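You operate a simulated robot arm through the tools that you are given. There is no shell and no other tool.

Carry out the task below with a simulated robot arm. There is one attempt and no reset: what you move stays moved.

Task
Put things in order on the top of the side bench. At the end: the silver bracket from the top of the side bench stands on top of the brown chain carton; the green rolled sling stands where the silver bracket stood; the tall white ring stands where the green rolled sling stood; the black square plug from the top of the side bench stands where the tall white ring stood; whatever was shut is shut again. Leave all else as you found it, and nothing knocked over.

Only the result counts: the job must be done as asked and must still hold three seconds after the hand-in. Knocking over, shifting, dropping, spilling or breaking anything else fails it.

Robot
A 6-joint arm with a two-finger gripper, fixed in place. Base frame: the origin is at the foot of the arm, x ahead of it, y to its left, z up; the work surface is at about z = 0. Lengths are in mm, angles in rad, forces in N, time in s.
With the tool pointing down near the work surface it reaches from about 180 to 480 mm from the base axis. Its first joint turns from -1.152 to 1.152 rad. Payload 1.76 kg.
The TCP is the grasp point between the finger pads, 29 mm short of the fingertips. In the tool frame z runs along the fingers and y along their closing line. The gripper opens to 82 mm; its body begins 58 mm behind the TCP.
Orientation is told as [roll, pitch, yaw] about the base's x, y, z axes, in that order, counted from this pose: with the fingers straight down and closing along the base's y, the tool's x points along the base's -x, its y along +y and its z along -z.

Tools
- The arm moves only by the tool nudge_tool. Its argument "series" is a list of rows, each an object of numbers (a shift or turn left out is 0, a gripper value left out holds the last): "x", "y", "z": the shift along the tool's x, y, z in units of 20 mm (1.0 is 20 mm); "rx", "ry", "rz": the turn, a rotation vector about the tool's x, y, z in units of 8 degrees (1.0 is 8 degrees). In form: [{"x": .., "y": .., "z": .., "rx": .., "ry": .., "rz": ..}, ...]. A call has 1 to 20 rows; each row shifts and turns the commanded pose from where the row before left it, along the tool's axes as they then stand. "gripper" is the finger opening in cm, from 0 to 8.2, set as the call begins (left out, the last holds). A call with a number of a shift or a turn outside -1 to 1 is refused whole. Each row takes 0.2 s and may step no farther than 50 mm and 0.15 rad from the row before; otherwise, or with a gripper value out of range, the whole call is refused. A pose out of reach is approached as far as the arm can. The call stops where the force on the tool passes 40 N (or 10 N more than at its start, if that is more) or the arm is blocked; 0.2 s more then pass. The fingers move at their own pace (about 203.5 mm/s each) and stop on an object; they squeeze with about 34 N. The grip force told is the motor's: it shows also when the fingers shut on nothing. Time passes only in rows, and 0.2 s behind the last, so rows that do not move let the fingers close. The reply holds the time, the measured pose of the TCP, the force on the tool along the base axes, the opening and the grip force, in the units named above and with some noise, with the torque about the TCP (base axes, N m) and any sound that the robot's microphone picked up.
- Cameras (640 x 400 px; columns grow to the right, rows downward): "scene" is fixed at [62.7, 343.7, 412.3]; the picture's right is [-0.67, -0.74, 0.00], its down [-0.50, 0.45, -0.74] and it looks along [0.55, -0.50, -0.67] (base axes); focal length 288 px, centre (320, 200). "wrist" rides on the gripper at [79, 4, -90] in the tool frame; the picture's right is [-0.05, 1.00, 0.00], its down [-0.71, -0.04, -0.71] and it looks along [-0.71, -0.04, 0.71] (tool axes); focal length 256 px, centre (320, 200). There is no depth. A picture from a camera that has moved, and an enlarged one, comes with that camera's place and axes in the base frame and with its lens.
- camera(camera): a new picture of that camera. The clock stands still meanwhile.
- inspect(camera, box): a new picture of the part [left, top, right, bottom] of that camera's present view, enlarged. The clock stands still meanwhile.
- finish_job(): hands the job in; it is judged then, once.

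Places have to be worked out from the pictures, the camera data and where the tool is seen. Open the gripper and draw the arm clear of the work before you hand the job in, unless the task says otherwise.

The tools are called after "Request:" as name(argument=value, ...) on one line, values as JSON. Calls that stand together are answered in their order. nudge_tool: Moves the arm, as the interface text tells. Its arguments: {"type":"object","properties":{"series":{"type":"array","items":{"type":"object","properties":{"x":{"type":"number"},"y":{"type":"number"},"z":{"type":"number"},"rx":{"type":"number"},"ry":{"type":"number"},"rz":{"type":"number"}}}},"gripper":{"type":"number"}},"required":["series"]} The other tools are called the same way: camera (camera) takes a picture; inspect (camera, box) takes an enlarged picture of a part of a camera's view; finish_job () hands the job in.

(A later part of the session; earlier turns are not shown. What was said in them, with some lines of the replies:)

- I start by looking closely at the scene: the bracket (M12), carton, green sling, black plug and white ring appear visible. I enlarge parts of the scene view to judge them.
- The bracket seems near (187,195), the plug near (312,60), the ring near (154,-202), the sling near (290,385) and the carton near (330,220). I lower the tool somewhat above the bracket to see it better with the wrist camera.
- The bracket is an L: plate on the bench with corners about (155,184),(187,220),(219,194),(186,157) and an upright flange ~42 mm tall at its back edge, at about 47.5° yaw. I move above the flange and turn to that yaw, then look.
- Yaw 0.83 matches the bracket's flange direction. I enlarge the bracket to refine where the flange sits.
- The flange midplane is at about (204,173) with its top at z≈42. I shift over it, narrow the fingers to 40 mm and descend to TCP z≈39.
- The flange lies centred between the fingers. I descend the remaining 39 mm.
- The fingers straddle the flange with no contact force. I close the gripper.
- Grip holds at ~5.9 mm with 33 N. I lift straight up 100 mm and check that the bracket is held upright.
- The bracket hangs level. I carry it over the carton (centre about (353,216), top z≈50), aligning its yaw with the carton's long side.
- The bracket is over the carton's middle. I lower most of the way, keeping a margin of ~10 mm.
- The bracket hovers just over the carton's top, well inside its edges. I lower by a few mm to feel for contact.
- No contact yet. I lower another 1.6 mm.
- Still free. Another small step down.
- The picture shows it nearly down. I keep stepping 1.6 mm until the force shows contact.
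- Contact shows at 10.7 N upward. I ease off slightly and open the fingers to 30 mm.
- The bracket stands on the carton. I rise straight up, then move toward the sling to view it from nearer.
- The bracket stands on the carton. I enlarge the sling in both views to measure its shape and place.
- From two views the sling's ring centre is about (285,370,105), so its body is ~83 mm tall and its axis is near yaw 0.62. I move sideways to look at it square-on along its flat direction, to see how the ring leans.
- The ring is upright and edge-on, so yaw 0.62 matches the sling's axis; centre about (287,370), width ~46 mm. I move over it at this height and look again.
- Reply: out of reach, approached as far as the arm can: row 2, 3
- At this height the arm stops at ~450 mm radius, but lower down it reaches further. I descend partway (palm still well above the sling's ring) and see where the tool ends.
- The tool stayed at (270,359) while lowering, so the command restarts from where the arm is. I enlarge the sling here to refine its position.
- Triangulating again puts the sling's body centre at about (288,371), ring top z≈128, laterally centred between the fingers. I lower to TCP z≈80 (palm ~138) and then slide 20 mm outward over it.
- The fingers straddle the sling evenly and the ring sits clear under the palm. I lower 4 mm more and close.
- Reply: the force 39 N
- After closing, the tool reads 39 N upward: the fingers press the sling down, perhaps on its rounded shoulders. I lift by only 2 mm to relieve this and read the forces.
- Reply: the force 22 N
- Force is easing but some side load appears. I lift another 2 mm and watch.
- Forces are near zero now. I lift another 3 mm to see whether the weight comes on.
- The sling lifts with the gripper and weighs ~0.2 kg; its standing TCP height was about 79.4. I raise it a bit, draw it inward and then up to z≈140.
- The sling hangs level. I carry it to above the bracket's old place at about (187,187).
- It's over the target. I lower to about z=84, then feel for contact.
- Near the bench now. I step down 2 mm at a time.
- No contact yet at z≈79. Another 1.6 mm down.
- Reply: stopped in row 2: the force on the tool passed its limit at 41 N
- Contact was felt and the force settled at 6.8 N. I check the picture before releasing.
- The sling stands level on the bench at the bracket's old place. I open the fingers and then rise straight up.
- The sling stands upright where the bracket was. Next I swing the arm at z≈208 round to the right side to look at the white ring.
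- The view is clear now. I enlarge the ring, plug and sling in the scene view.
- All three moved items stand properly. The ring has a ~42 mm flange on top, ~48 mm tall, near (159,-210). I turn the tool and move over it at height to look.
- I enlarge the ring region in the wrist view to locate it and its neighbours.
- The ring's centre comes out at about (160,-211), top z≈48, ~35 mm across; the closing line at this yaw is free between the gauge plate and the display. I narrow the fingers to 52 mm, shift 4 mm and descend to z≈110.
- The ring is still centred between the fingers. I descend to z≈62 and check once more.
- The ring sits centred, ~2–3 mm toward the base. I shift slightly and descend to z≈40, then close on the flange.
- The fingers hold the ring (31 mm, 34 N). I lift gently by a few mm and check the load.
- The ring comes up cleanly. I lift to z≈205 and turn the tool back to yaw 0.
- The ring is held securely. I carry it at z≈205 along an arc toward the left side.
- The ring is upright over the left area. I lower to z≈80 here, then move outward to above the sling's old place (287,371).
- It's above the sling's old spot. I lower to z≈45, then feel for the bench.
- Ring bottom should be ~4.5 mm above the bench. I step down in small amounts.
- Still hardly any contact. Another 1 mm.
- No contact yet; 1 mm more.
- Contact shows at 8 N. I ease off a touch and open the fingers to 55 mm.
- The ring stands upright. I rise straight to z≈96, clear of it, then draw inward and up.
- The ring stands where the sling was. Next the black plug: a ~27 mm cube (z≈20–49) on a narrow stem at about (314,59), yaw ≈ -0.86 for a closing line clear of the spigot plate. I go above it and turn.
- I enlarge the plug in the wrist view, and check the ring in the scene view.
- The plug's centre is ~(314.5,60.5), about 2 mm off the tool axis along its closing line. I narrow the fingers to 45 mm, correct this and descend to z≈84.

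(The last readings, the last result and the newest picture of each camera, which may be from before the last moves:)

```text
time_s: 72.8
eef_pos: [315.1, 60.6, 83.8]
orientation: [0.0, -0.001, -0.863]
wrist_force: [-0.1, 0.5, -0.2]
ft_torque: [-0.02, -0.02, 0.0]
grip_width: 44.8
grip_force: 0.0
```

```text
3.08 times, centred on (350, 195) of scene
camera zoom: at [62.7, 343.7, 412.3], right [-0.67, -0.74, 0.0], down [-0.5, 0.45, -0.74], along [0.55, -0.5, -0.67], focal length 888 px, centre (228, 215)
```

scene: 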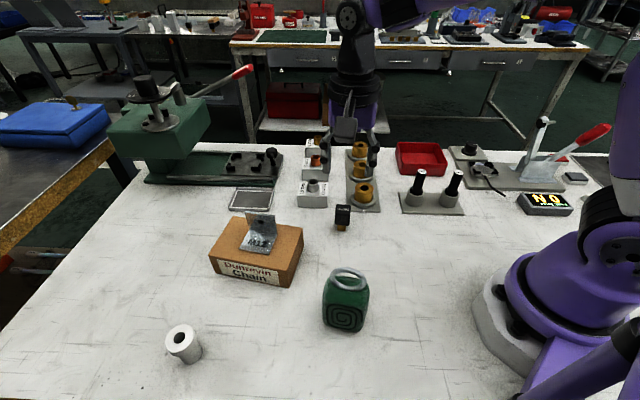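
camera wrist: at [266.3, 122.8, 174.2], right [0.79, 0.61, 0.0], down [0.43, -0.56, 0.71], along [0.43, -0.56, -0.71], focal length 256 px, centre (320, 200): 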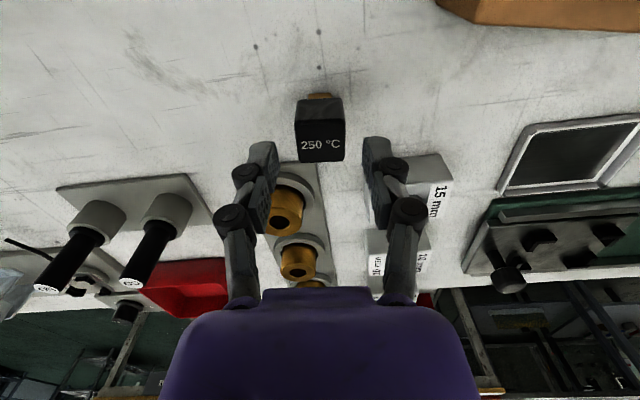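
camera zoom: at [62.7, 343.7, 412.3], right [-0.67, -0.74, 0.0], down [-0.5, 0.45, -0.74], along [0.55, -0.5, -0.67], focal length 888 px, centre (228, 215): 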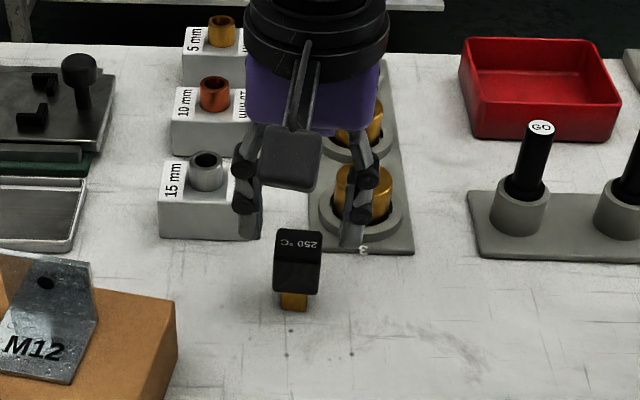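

The cube is centred between the fingers. I descend to z≈44 and close on the black body.

Request:
nudge_tool(series=[{"z": 1}, {"z": 0.7}, {"z": 0.3}, {}])

Request:
camera(camera="wrist")

Request:
inspect(camera="scene", box=[260, 130, 440, 260])

```text
time_s: 73.8
eef_pos: [314.6, 58.8, 45.1]
orientation: [0.001, -0.001, -0.864]
wrist_force: [0.4, -0.1, 0.4]
ft_torque: [-0.03, 0.01, -0.02]
grip_width: 45.0
grip_force: 0.1
```

```text
taken
camera wrist: at [266.4, 122.8, 134.8], right [0.79, 0.61, 0.0], down [0.43, -0.56, 0.71], along [0.43, -0.56, -0.71], focal length 256 px, centre (320, 200)
```

wrist: 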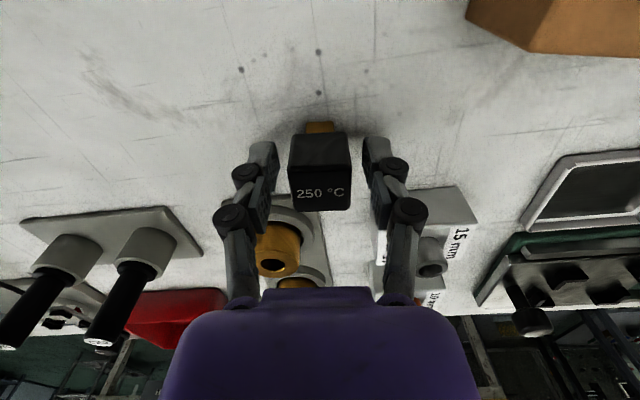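

```text
3.08 times, centred on (350, 195) of scene
camera zoom: at [62.7, 343.7, 412.3], right [-0.67, -0.74, 0.0], down [-0.5, 0.45, -0.74], along [0.55, -0.5, -0.67], focal length 888 px, centre (228, 215)
```

zoom: 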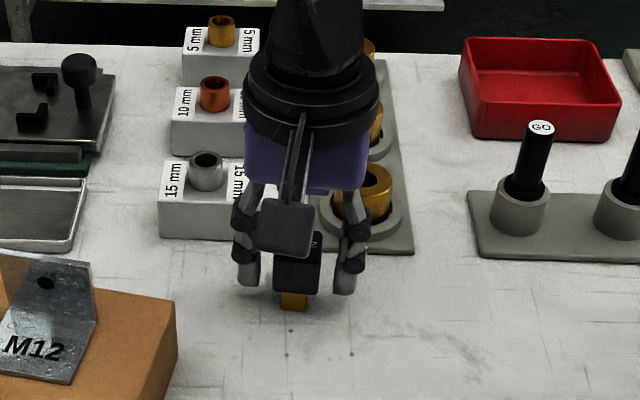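

The fingers are placed either side of the black cube. I close.

Request:
nudge_tool(series=[{}, {}, {}], gripper=0)

Request:
camera(camera="wrist")

Request:
inspect(camera="scene", box=[280, 160, 400, 250])

```text
time_s: 74.6
eef_pos: [315.5, 58.9, 45.0]
orientation: [0.002, 0.001, -0.864]
wrist_force: [1.0, -0.2, 7.7]
ft_torque: [0.01, 0.0, -0.02]
grip_width: 26.8
grip_force: 34.1
```

```text
taken
camera wrist: at [266.6, 122.8, 135.1], right [0.79, 0.61, 0.0], down [0.43, -0.56, 0.71], along [0.43, -0.56, -0.71], focal length 256 px, centre (320, 200)
```

wrist: 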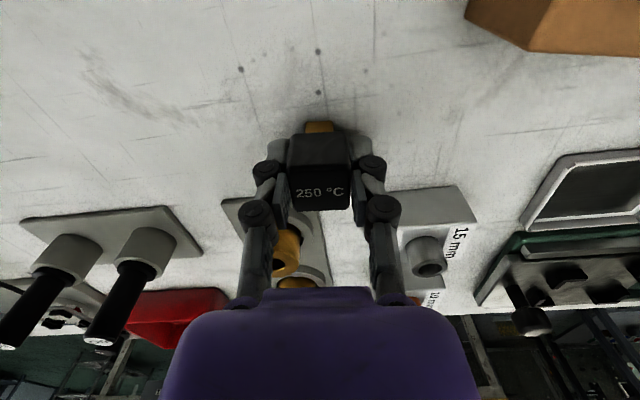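

```text
4.44 times, centred on (340, 205) of scene
camera zoom: at [62.7, 343.7, 412.3], right [-0.67, -0.74, 0.0], down [-0.5, 0.45, -0.74], along [0.55, -0.5, -0.67], focal length 1282 px, centre (231, 178)
```

zoom: 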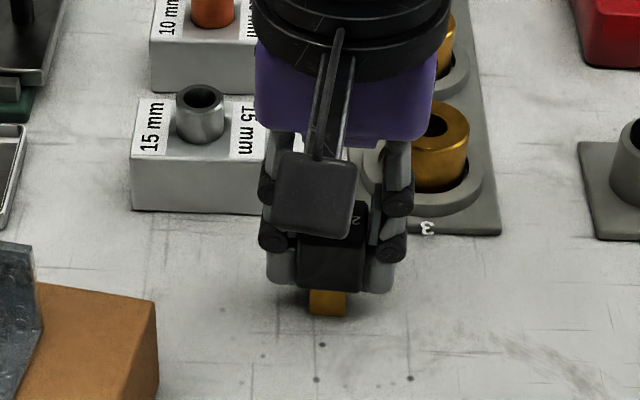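

Grip is 26.8 mm at 34 N with resting TCP height ≈45. I lift slowly and then up to about z=190.

Request:
nudge_tool(series=[{"z": -0.1}, {"z": -0.15}, {"z": -0.5}, {}])

Request:
camera(camera="wrist")

```text
time_s: 75.6
eef_pos: [314.0, 60.1, 59.4]
orientation: [0.0, 0.0, -0.864]
wrist_force: [-0.9, -0.3, -2.1]
ft_torque: [0.04, -0.01, 0.01]
grip_width: 26.8
grip_force: 33.8
```

```text
taken
camera wrist: at [265.8, 123.1, 149.8], right [0.79, 0.61, 0.0], down [0.43, -0.56, 0.71], along [0.43, -0.56, -0.71], focal length 256 px, centre (320, 200)
```

wrist: 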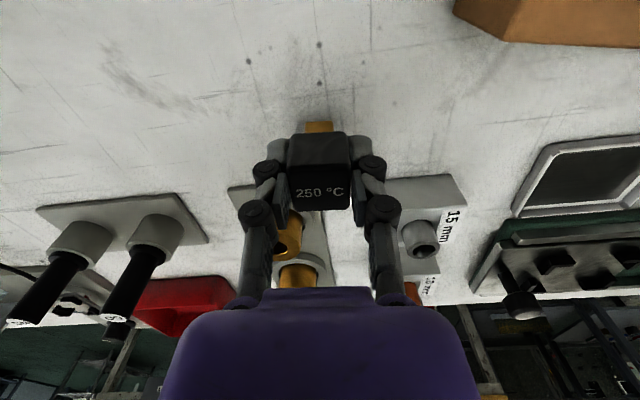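

The plug hangs upright. I lift to z≈200 and carry it straight over to the ring's old place.

Request:
nudge_tool(series=[{"z": -1}, {"z": -1}, {"z": -1}, {"z": -1}, {"z": -1}, {"z": -1}, {"z": -1}, {}])

Request:
nudge_tool(series=[{"x": -0.345, "y": -0.978}, {"x": -0.345, "y": -0.978}, {"x": -0.345, "y": -0.978}, {"x": -0.345, "y": -0.978}, {"x": -0.345, "y": -0.978}, {"x": -0.345, "y": -0.978}, {"x": -0.345, "y": -0.978}, {"x": -0.345, "y": -0.978}, {"x": -0.345, "y": -0.978}, {"x": -0.345, "y": -0.978}, {"x": -0.345, "y": -0.978}, {"x": -0.345, "y": -0.978}, {"x": -0.345, "y": -0.978}, {"x": -0.345, "y": -0.978}, {"x": -0.345, "y": -0.978}, {}])

Request:
camera(camera="wrist")

Request:
camera(camera="scene")

```text
time_s: 77.4
eef_pos: [313.2, 60.2, 200.7]
orientation: [0.0, 0.001, -0.864]
wrist_force: [-0.2, -1.0, -0.4]
ft_torque: [-0.02, -0.01, 0.02]
grip_width: 26.6
grip_force: 33.6
```

```text
time_s: 80.8
eef_pos: [158.8, -209.7, 199.0]
orientation: [0.0, 0.0, -0.862]
wrist_force: [0.3, -1.2, -1.5]
ft_torque: [0.01, 0.03, -0.02]
grip_width: 26.8
grip_force: 33.7
```

```text
taken
camera wrist: at [110.0, -147.0, 290.0], right [0.79, 0.61, 0.0], down [0.43, -0.56, 0.71], along [0.43, -0.56, -0.71], focal length 256 px, centre (320, 200)
```

wrist: 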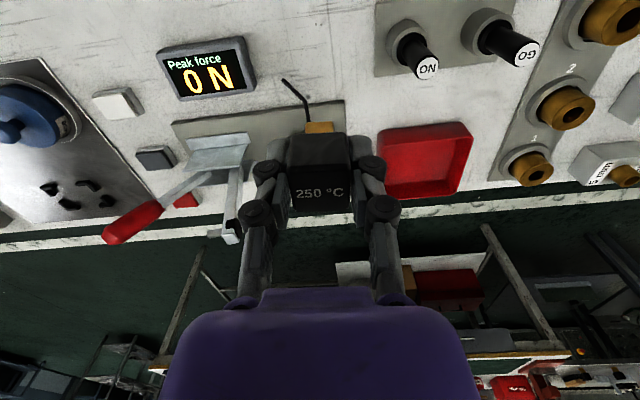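

```text
taken
```

scene: 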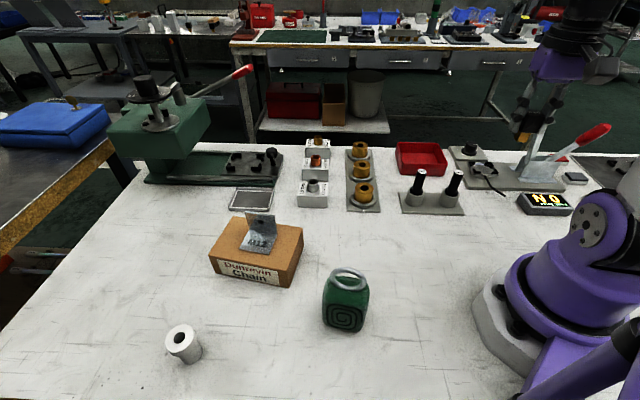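

It's above the ring's old place at (158,-209). I lower to z≈100 and look.

Request:
nudge_tool(series=[{"z": 1}, {"z": 1}, {"z": 1}, {"z": 1}, {"z": 1}, {}])

Request:
camera(camera="wrist")

Request:
inspect(camera="scene", box=[420, 90, 600, 230])

```text
time_s: 82.2
eef_pos: [157.6, -208.9, 99.5]
orientation: [0.0, -0.001, -0.864]
wrist_force: [-0.1, 1.0, -1.2]
ft_torque: [-0.02, -0.04, 0.03]
grip_width: 26.4
grip_force: 33.9
```

```text
taken
camera wrist: at [109.9, -146.5, 189.1], right [0.79, 0.61, 0.0], down [0.43, -0.56, 0.71], along [0.43, -0.56, -0.71], focal length 256 px, centre (320, 200)
```

wrist: 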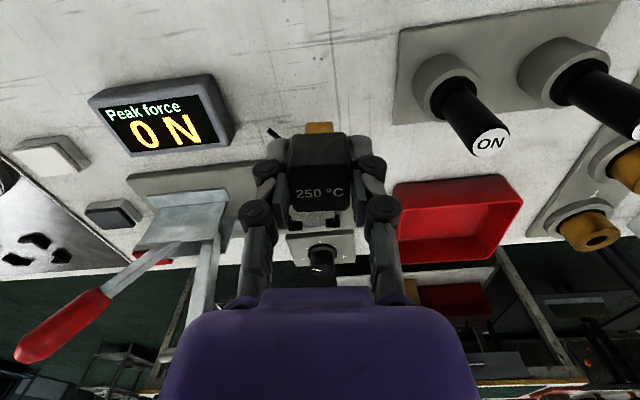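

```text
2.86 times, centred on (510, 160) of scene
camera zoom: at [62.7, 343.7, 412.3], right [-0.67, -0.74, 0.0], down [-0.5, 0.45, -0.74], along [0.55, -0.5, -0.67], focal length 824 px, centre (-223, 314)
```

zoom: 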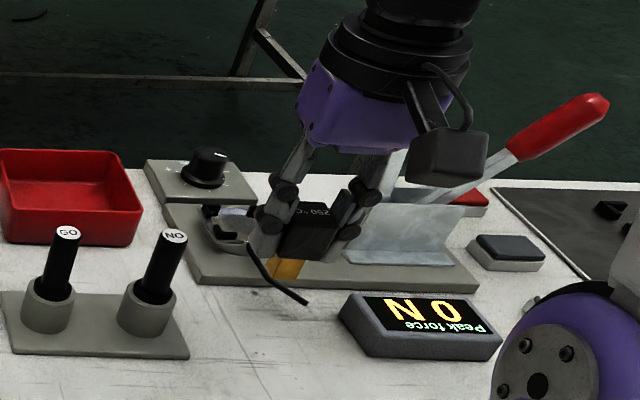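

All clear around. I lower to about z=50, 5 mm above resting height.

Request:
nudge_tool(series=[{"z": 1}, {"z": 1}, {"z": 0.4}, {}])

Request:
camera(camera="wrist")

Request:
inspect(camera="scene", box=[420, 110, 580, 230])

```text
time_s: 83.2
eef_pos: [158.9, -209.9, 50.0]
orientation: [-0.001, 0.002, -0.864]
wrist_force: [-0.4, 0.2, -1.0]
ft_torque: [0.0, 0.01, -0.05]
grip_width: 26.7
grip_force: 34.0
```

```text
taken
camera wrist: at [109.8, -146.8, 141.3], right [0.79, 0.61, 0.0], down [0.43, -0.56, 0.71], along [0.43, -0.56, -0.71], focal length 256 px, centre (320, 200)
```

wrist: 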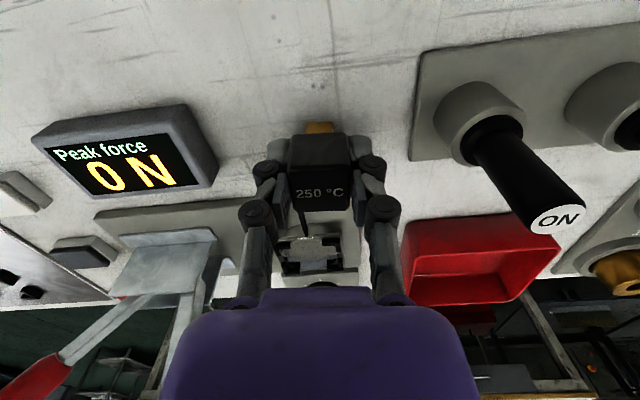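

```text
3.33 times, centred on (500, 170) of scene
camera zoom: at [62.7, 343.7, 412.3], right [-0.67, -0.74, 0.0], down [-0.5, 0.45, -0.74], along [0.55, -0.5, -0.67], focal length 961 px, centre (-280, 300)
```

zoom: 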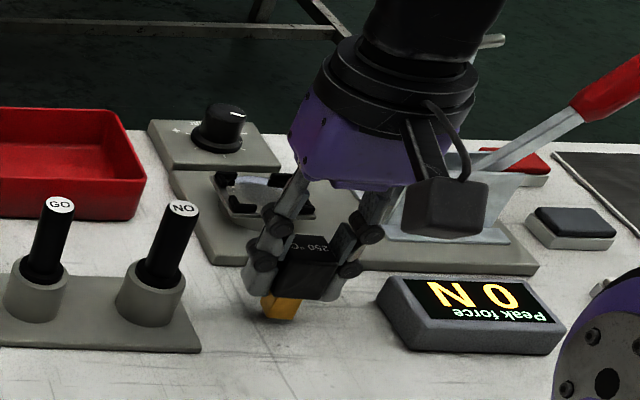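

About 6 mm remain. I lower 4 mm, then small steps.

Request:
nudge_tool(series=[{"z": 0.1}, {"z": 0.1}, {}])

Request:
nudge_tool(series=[{"z": 0.05}, {}])

```text
time_s: 84.0
eef_pos: [157.9, -208.4, 47.0]
orientation: [0.0, 0.0, -0.865]
wrist_force: [-0.2, -0.8, -0.5]
ft_torque: [-0.01, 0.0, 0.03]
grip_width: 26.6
grip_force: 33.7
```

```text
time_s: 84.6
eef_pos: [158.7, -210.1, 45.6]
orientation: [0.0, 0.0, -0.864]
wrist_force: [0.7, -0.7, -1.6]
ft_torque: [-0.01, 0.0, 0.01]
grip_width: 26.7
grip_force: 34.2
```

No contact yet; another 1 mm.

Request:
nudge_tool(series=[{"z": 0.05}, {}])

```text
time_s: 85.2
eef_pos: [158.9, -210.1, 45.2]
orientation: [0.0, -0.001, -0.866]
wrist_force: [-0.2, 0.2, -1.2]
ft_torque: [-0.03, -0.02, 0.01]
grip_width: 26.7
grip_force: 34.5
```

Still free; 0.8 mm more.

Request:
nudge_tool(series=[{"z": 0.04}, {}])

```text
time_s: 85.8
eef_pos: [158.8, -210.0, 45.3]
orientation: [0.001, 0.0, -0.864]
wrist_force: [-3.5, 4.6, 18.7]
ft_torque: [0.18, 0.2, 0.02]
grip_width: 26.7
grip_force: 34.4
```

Contact at ~19 N. I ease off 0.6 mm and read the force.

Request:
nudge_tool(series=[{"z": -0.03}, {}])

Request:
camera(camera="wrist")

Request:
inspect(camera="scene", box=[420, 110, 580, 230])

```text
time_s: 86.4
eef_pos: [159.0, -210.3, 44.5]
orientation: [0.0, -0.002, -0.863]
wrist_force: [-2.8, -2.0, 5.6]
ft_torque: [-0.07, 0.08, 0.01]
grip_width: 26.6
grip_force: 33.7
```

```text
taken
camera wrist: at [110.3, -146.4, 135.0], right [0.79, 0.61, 0.0], down [0.43, -0.56, 0.71], along [0.43, -0.56, -0.71], focal length 256 px, centre (320, 200)
```

wrist: 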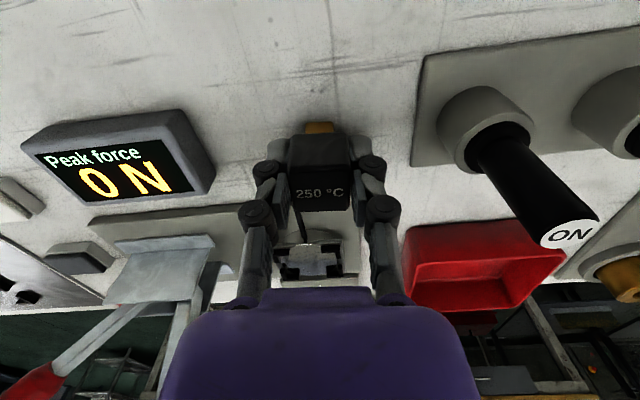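

```text
3.33 times, centred on (500, 170) of scene
camera zoom: at [62.7, 343.7, 412.3], right [-0.67, -0.74, 0.0], down [-0.5, 0.45, -0.74], along [0.55, -0.5, -0.67], focal length 961 px, centre (-280, 300)
```

zoom: 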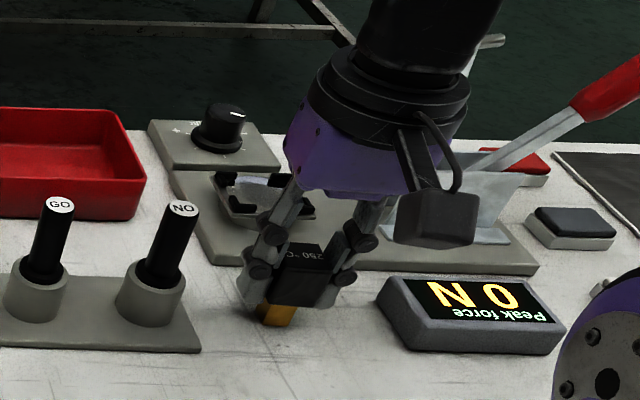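

The height matches the pick-up height, with ~5 N of contact left. I open the fingers to 45 mm.

Request:
nudge_tool(series=[{}, {}], gripper=4.5)

Request:
camera(camera="wrist")

Request:
inspect(camera="scene", box=[420, 110, 580, 230])

```text
time_s: 87.0
eef_pos: [158.5, -209.0, 44.9]
orientation: [-0.001, -0.001, -0.863]
wrist_force: [-0.8, 0.5, -0.2]
ft_torque: [0.03, 0.0, -0.04]
grip_width: 45.0
grip_force: 0.0
```

```text
taken
camera wrist: at [110.2, -146.2, 135.1], right [0.79, 0.61, 0.0], down [0.43, -0.56, 0.71], along [0.43, -0.56, -0.71], focal length 256 px, centre (320, 200)
```

wrist: 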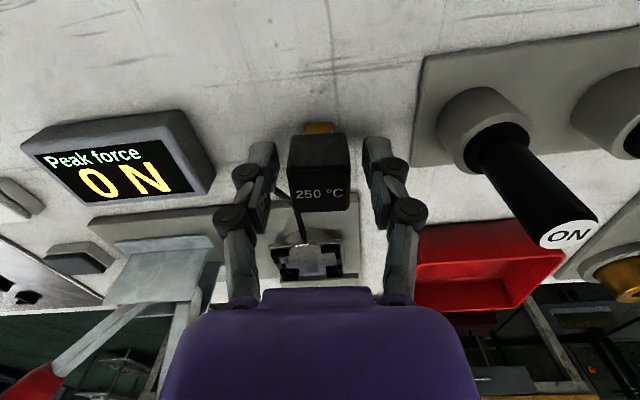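

```text
3.33 times, centred on (500, 170) of scene
camera zoom: at [62.7, 343.7, 412.3], right [-0.67, -0.74, 0.0], down [-0.5, 0.45, -0.74], along [0.55, -0.5, -0.67], focal length 961 px, centre (-280, 300)
```

zoom: 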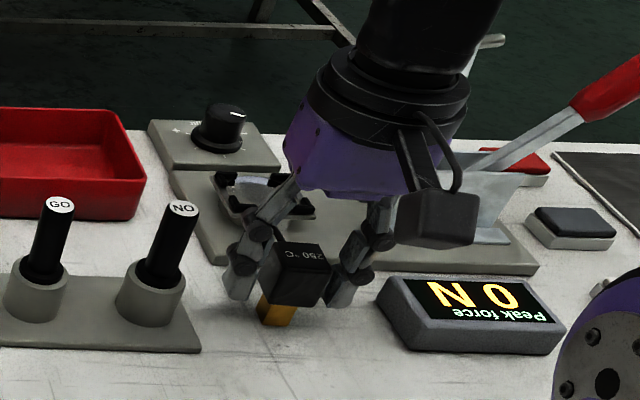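

The plug stands on its stem, freed from the fingers. I rise straight up 160 mm and draw clear toward the middle.

Request:
nudge_tool(series=[{"z": -0.5}, {"z": -1}, {"z": -1}, {"z": -1}, {"z": -1}, {"z": -1}, {"z": -1}, {"z": -1}, {"z": -0.5}, {}])

Request:
nudge_tool(series=[{"x": 0.2, "y": 1}, {"x": 0.2, "y": 1}, {"x": 0.2, "y": 1}, {"x": 0.2, "y": 1}, {"x": 0.2, "y": 1}, {"x": 0.2, "y": 1}, {"x": 0.2, "y": 1}, {"x": 0.2, "y": 1}, {}])

Request:
camera(camera="scene")

Request:
camera(camera="wrist")

```text
time_s: 89.2
eef_pos: [157.4, -209.6, 205.8]
orientation: [-0.001, 0.002, -0.864]
wrist_force: [-0.1, -0.4, -0.4]
ft_torque: [0.01, -0.01, 0.0]
grip_width: 45.0
grip_force: 0.0
```

```text
time_s: 91.2
eef_pos: [260.5, -81.2, 204.1]
orientation: [0.0, 0.001, -0.865]
wrist_force: [-0.7, 0.8, -0.9]
ft_torque: [-0.01, 0.0, -0.01]
grip_width: 45.0
grip_force: 0.1
```

```text
taken
```

scene: 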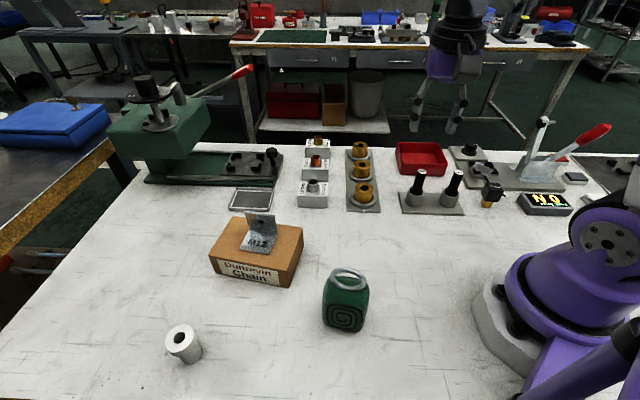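

```text
taken
camera wrist: at [210.8, -17.4, 295.5], right [0.79, 0.61, 0.0], down [0.43, -0.56, 0.71], along [0.43, -0.56, -0.71], focal length 256 px, centre (320, 200)
```

wrist: 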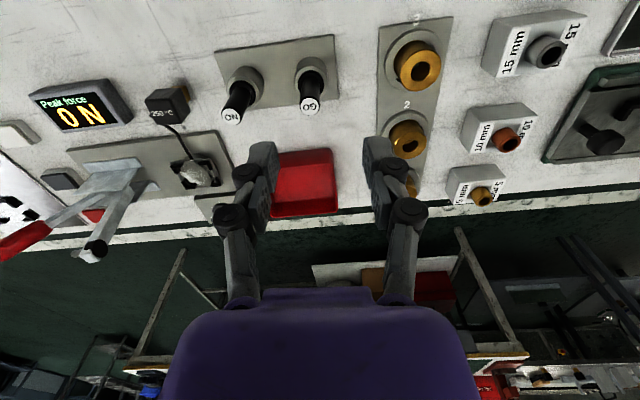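

I check the final state of each moved piece in enlarged views.

Request:
inspect(camera="scene", box=[430, 130, 590, 230])

Request:
inspect(camera="scene", box=[120, 200, 400, 390])

Request:
inspect(camera="scene", box=[280, 120, 480, 250])

```text
4.00 times, centred on (510, 180) of scene
camera zoom: at [62.7, 343.7, 412.3], right [-0.67, -0.74, 0.0], down [-0.5, 0.45, -0.74], along [0.55, -0.5, -0.67], focal length 1154 px, centre (-440, 280)
```

zoom: 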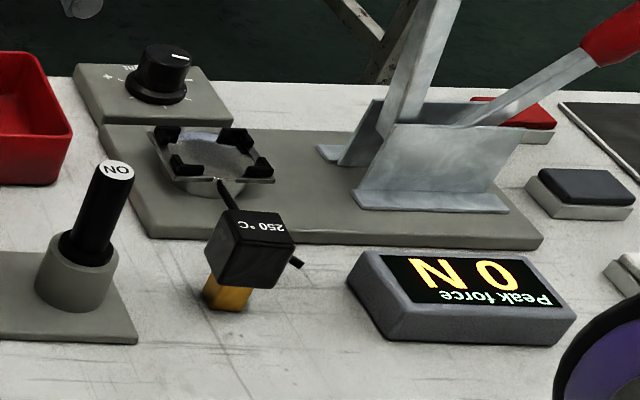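

```text
2.11 times, centred on (260, 295) of scene
camera zoom: at [62.7, 343.7, 412.3], right [-0.67, -0.74, 0.0], down [-0.5, 0.45, -0.74], along [0.55, -0.5, -0.67], focal length 607 px, centre (446, 0)
```

zoom: 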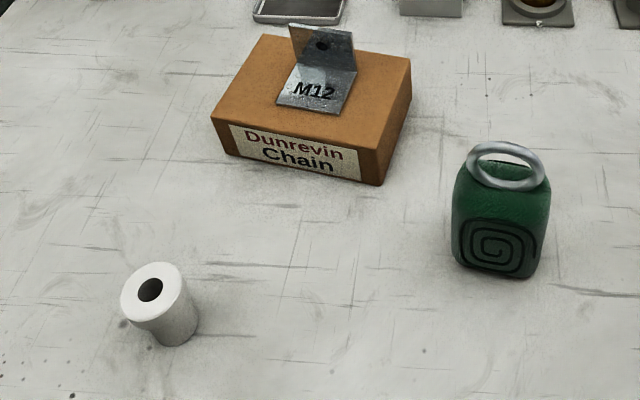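

```text
3.08 times, centred on (380, 185) of scene
camera zoom: at [62.7, 343.7, 412.3], right [-0.67, -0.74, 0.0], down [-0.5, 0.45, -0.74], along [0.55, -0.5, -0.67], focal length 888 px, centre (135, 246)
```

zoom: 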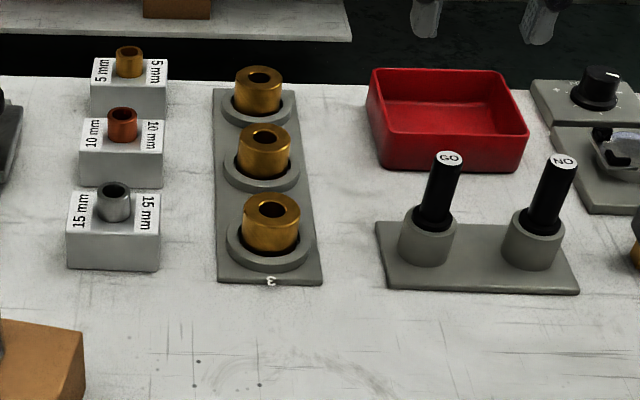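

All four pieces stand upright in their places and nothing else has moved. I open the gripper fully at this clear height, then hand in.

Request:
nudge_tool(series=[{"z": -0.5}, {}], gripper=8.2)

```text
time_s: 91.8
eef_pos: [259.1, -81.9, 216.6]
orientation: [0.0, 0.001, -0.861]
wrist_force: [1.1, -0.6, 0.6]
ft_torque: [-0.04, 0.0, 0.0]
grip_width: 81.9
grip_force: 0.0
```

The gripper is open and clear of the work, and the readings show no contact. I hand in the job.

Request:
finish_job()

```text
The job is handed in.
```

I finished the job and handed it in; I haven't seen the judging result. The last enlarged pictures showed all four pieces upright in their new places:

- **Silver bracket:** stands near the middle of the top of the brown chain carton, well inside its edges.
- **Green rolled sling:** stands where the bracket stood, at about (188, 187).
- **Tall white ring:** stands where the sling stood, at about (287, 372).
- **Black square plug (250 °C):** stands on its stem where the ring stood, at about (160, -211).

By my estimates from the pictures and arm readings, each piece is within a few millimetres of the spot it was meant to take.

I opened nothing, so nothing needed shutting again. I saw no sign in the pictures that anything else had moved or been knocked over. Before hand-in the gripper was fully open and the arm was raised clear of the bench.
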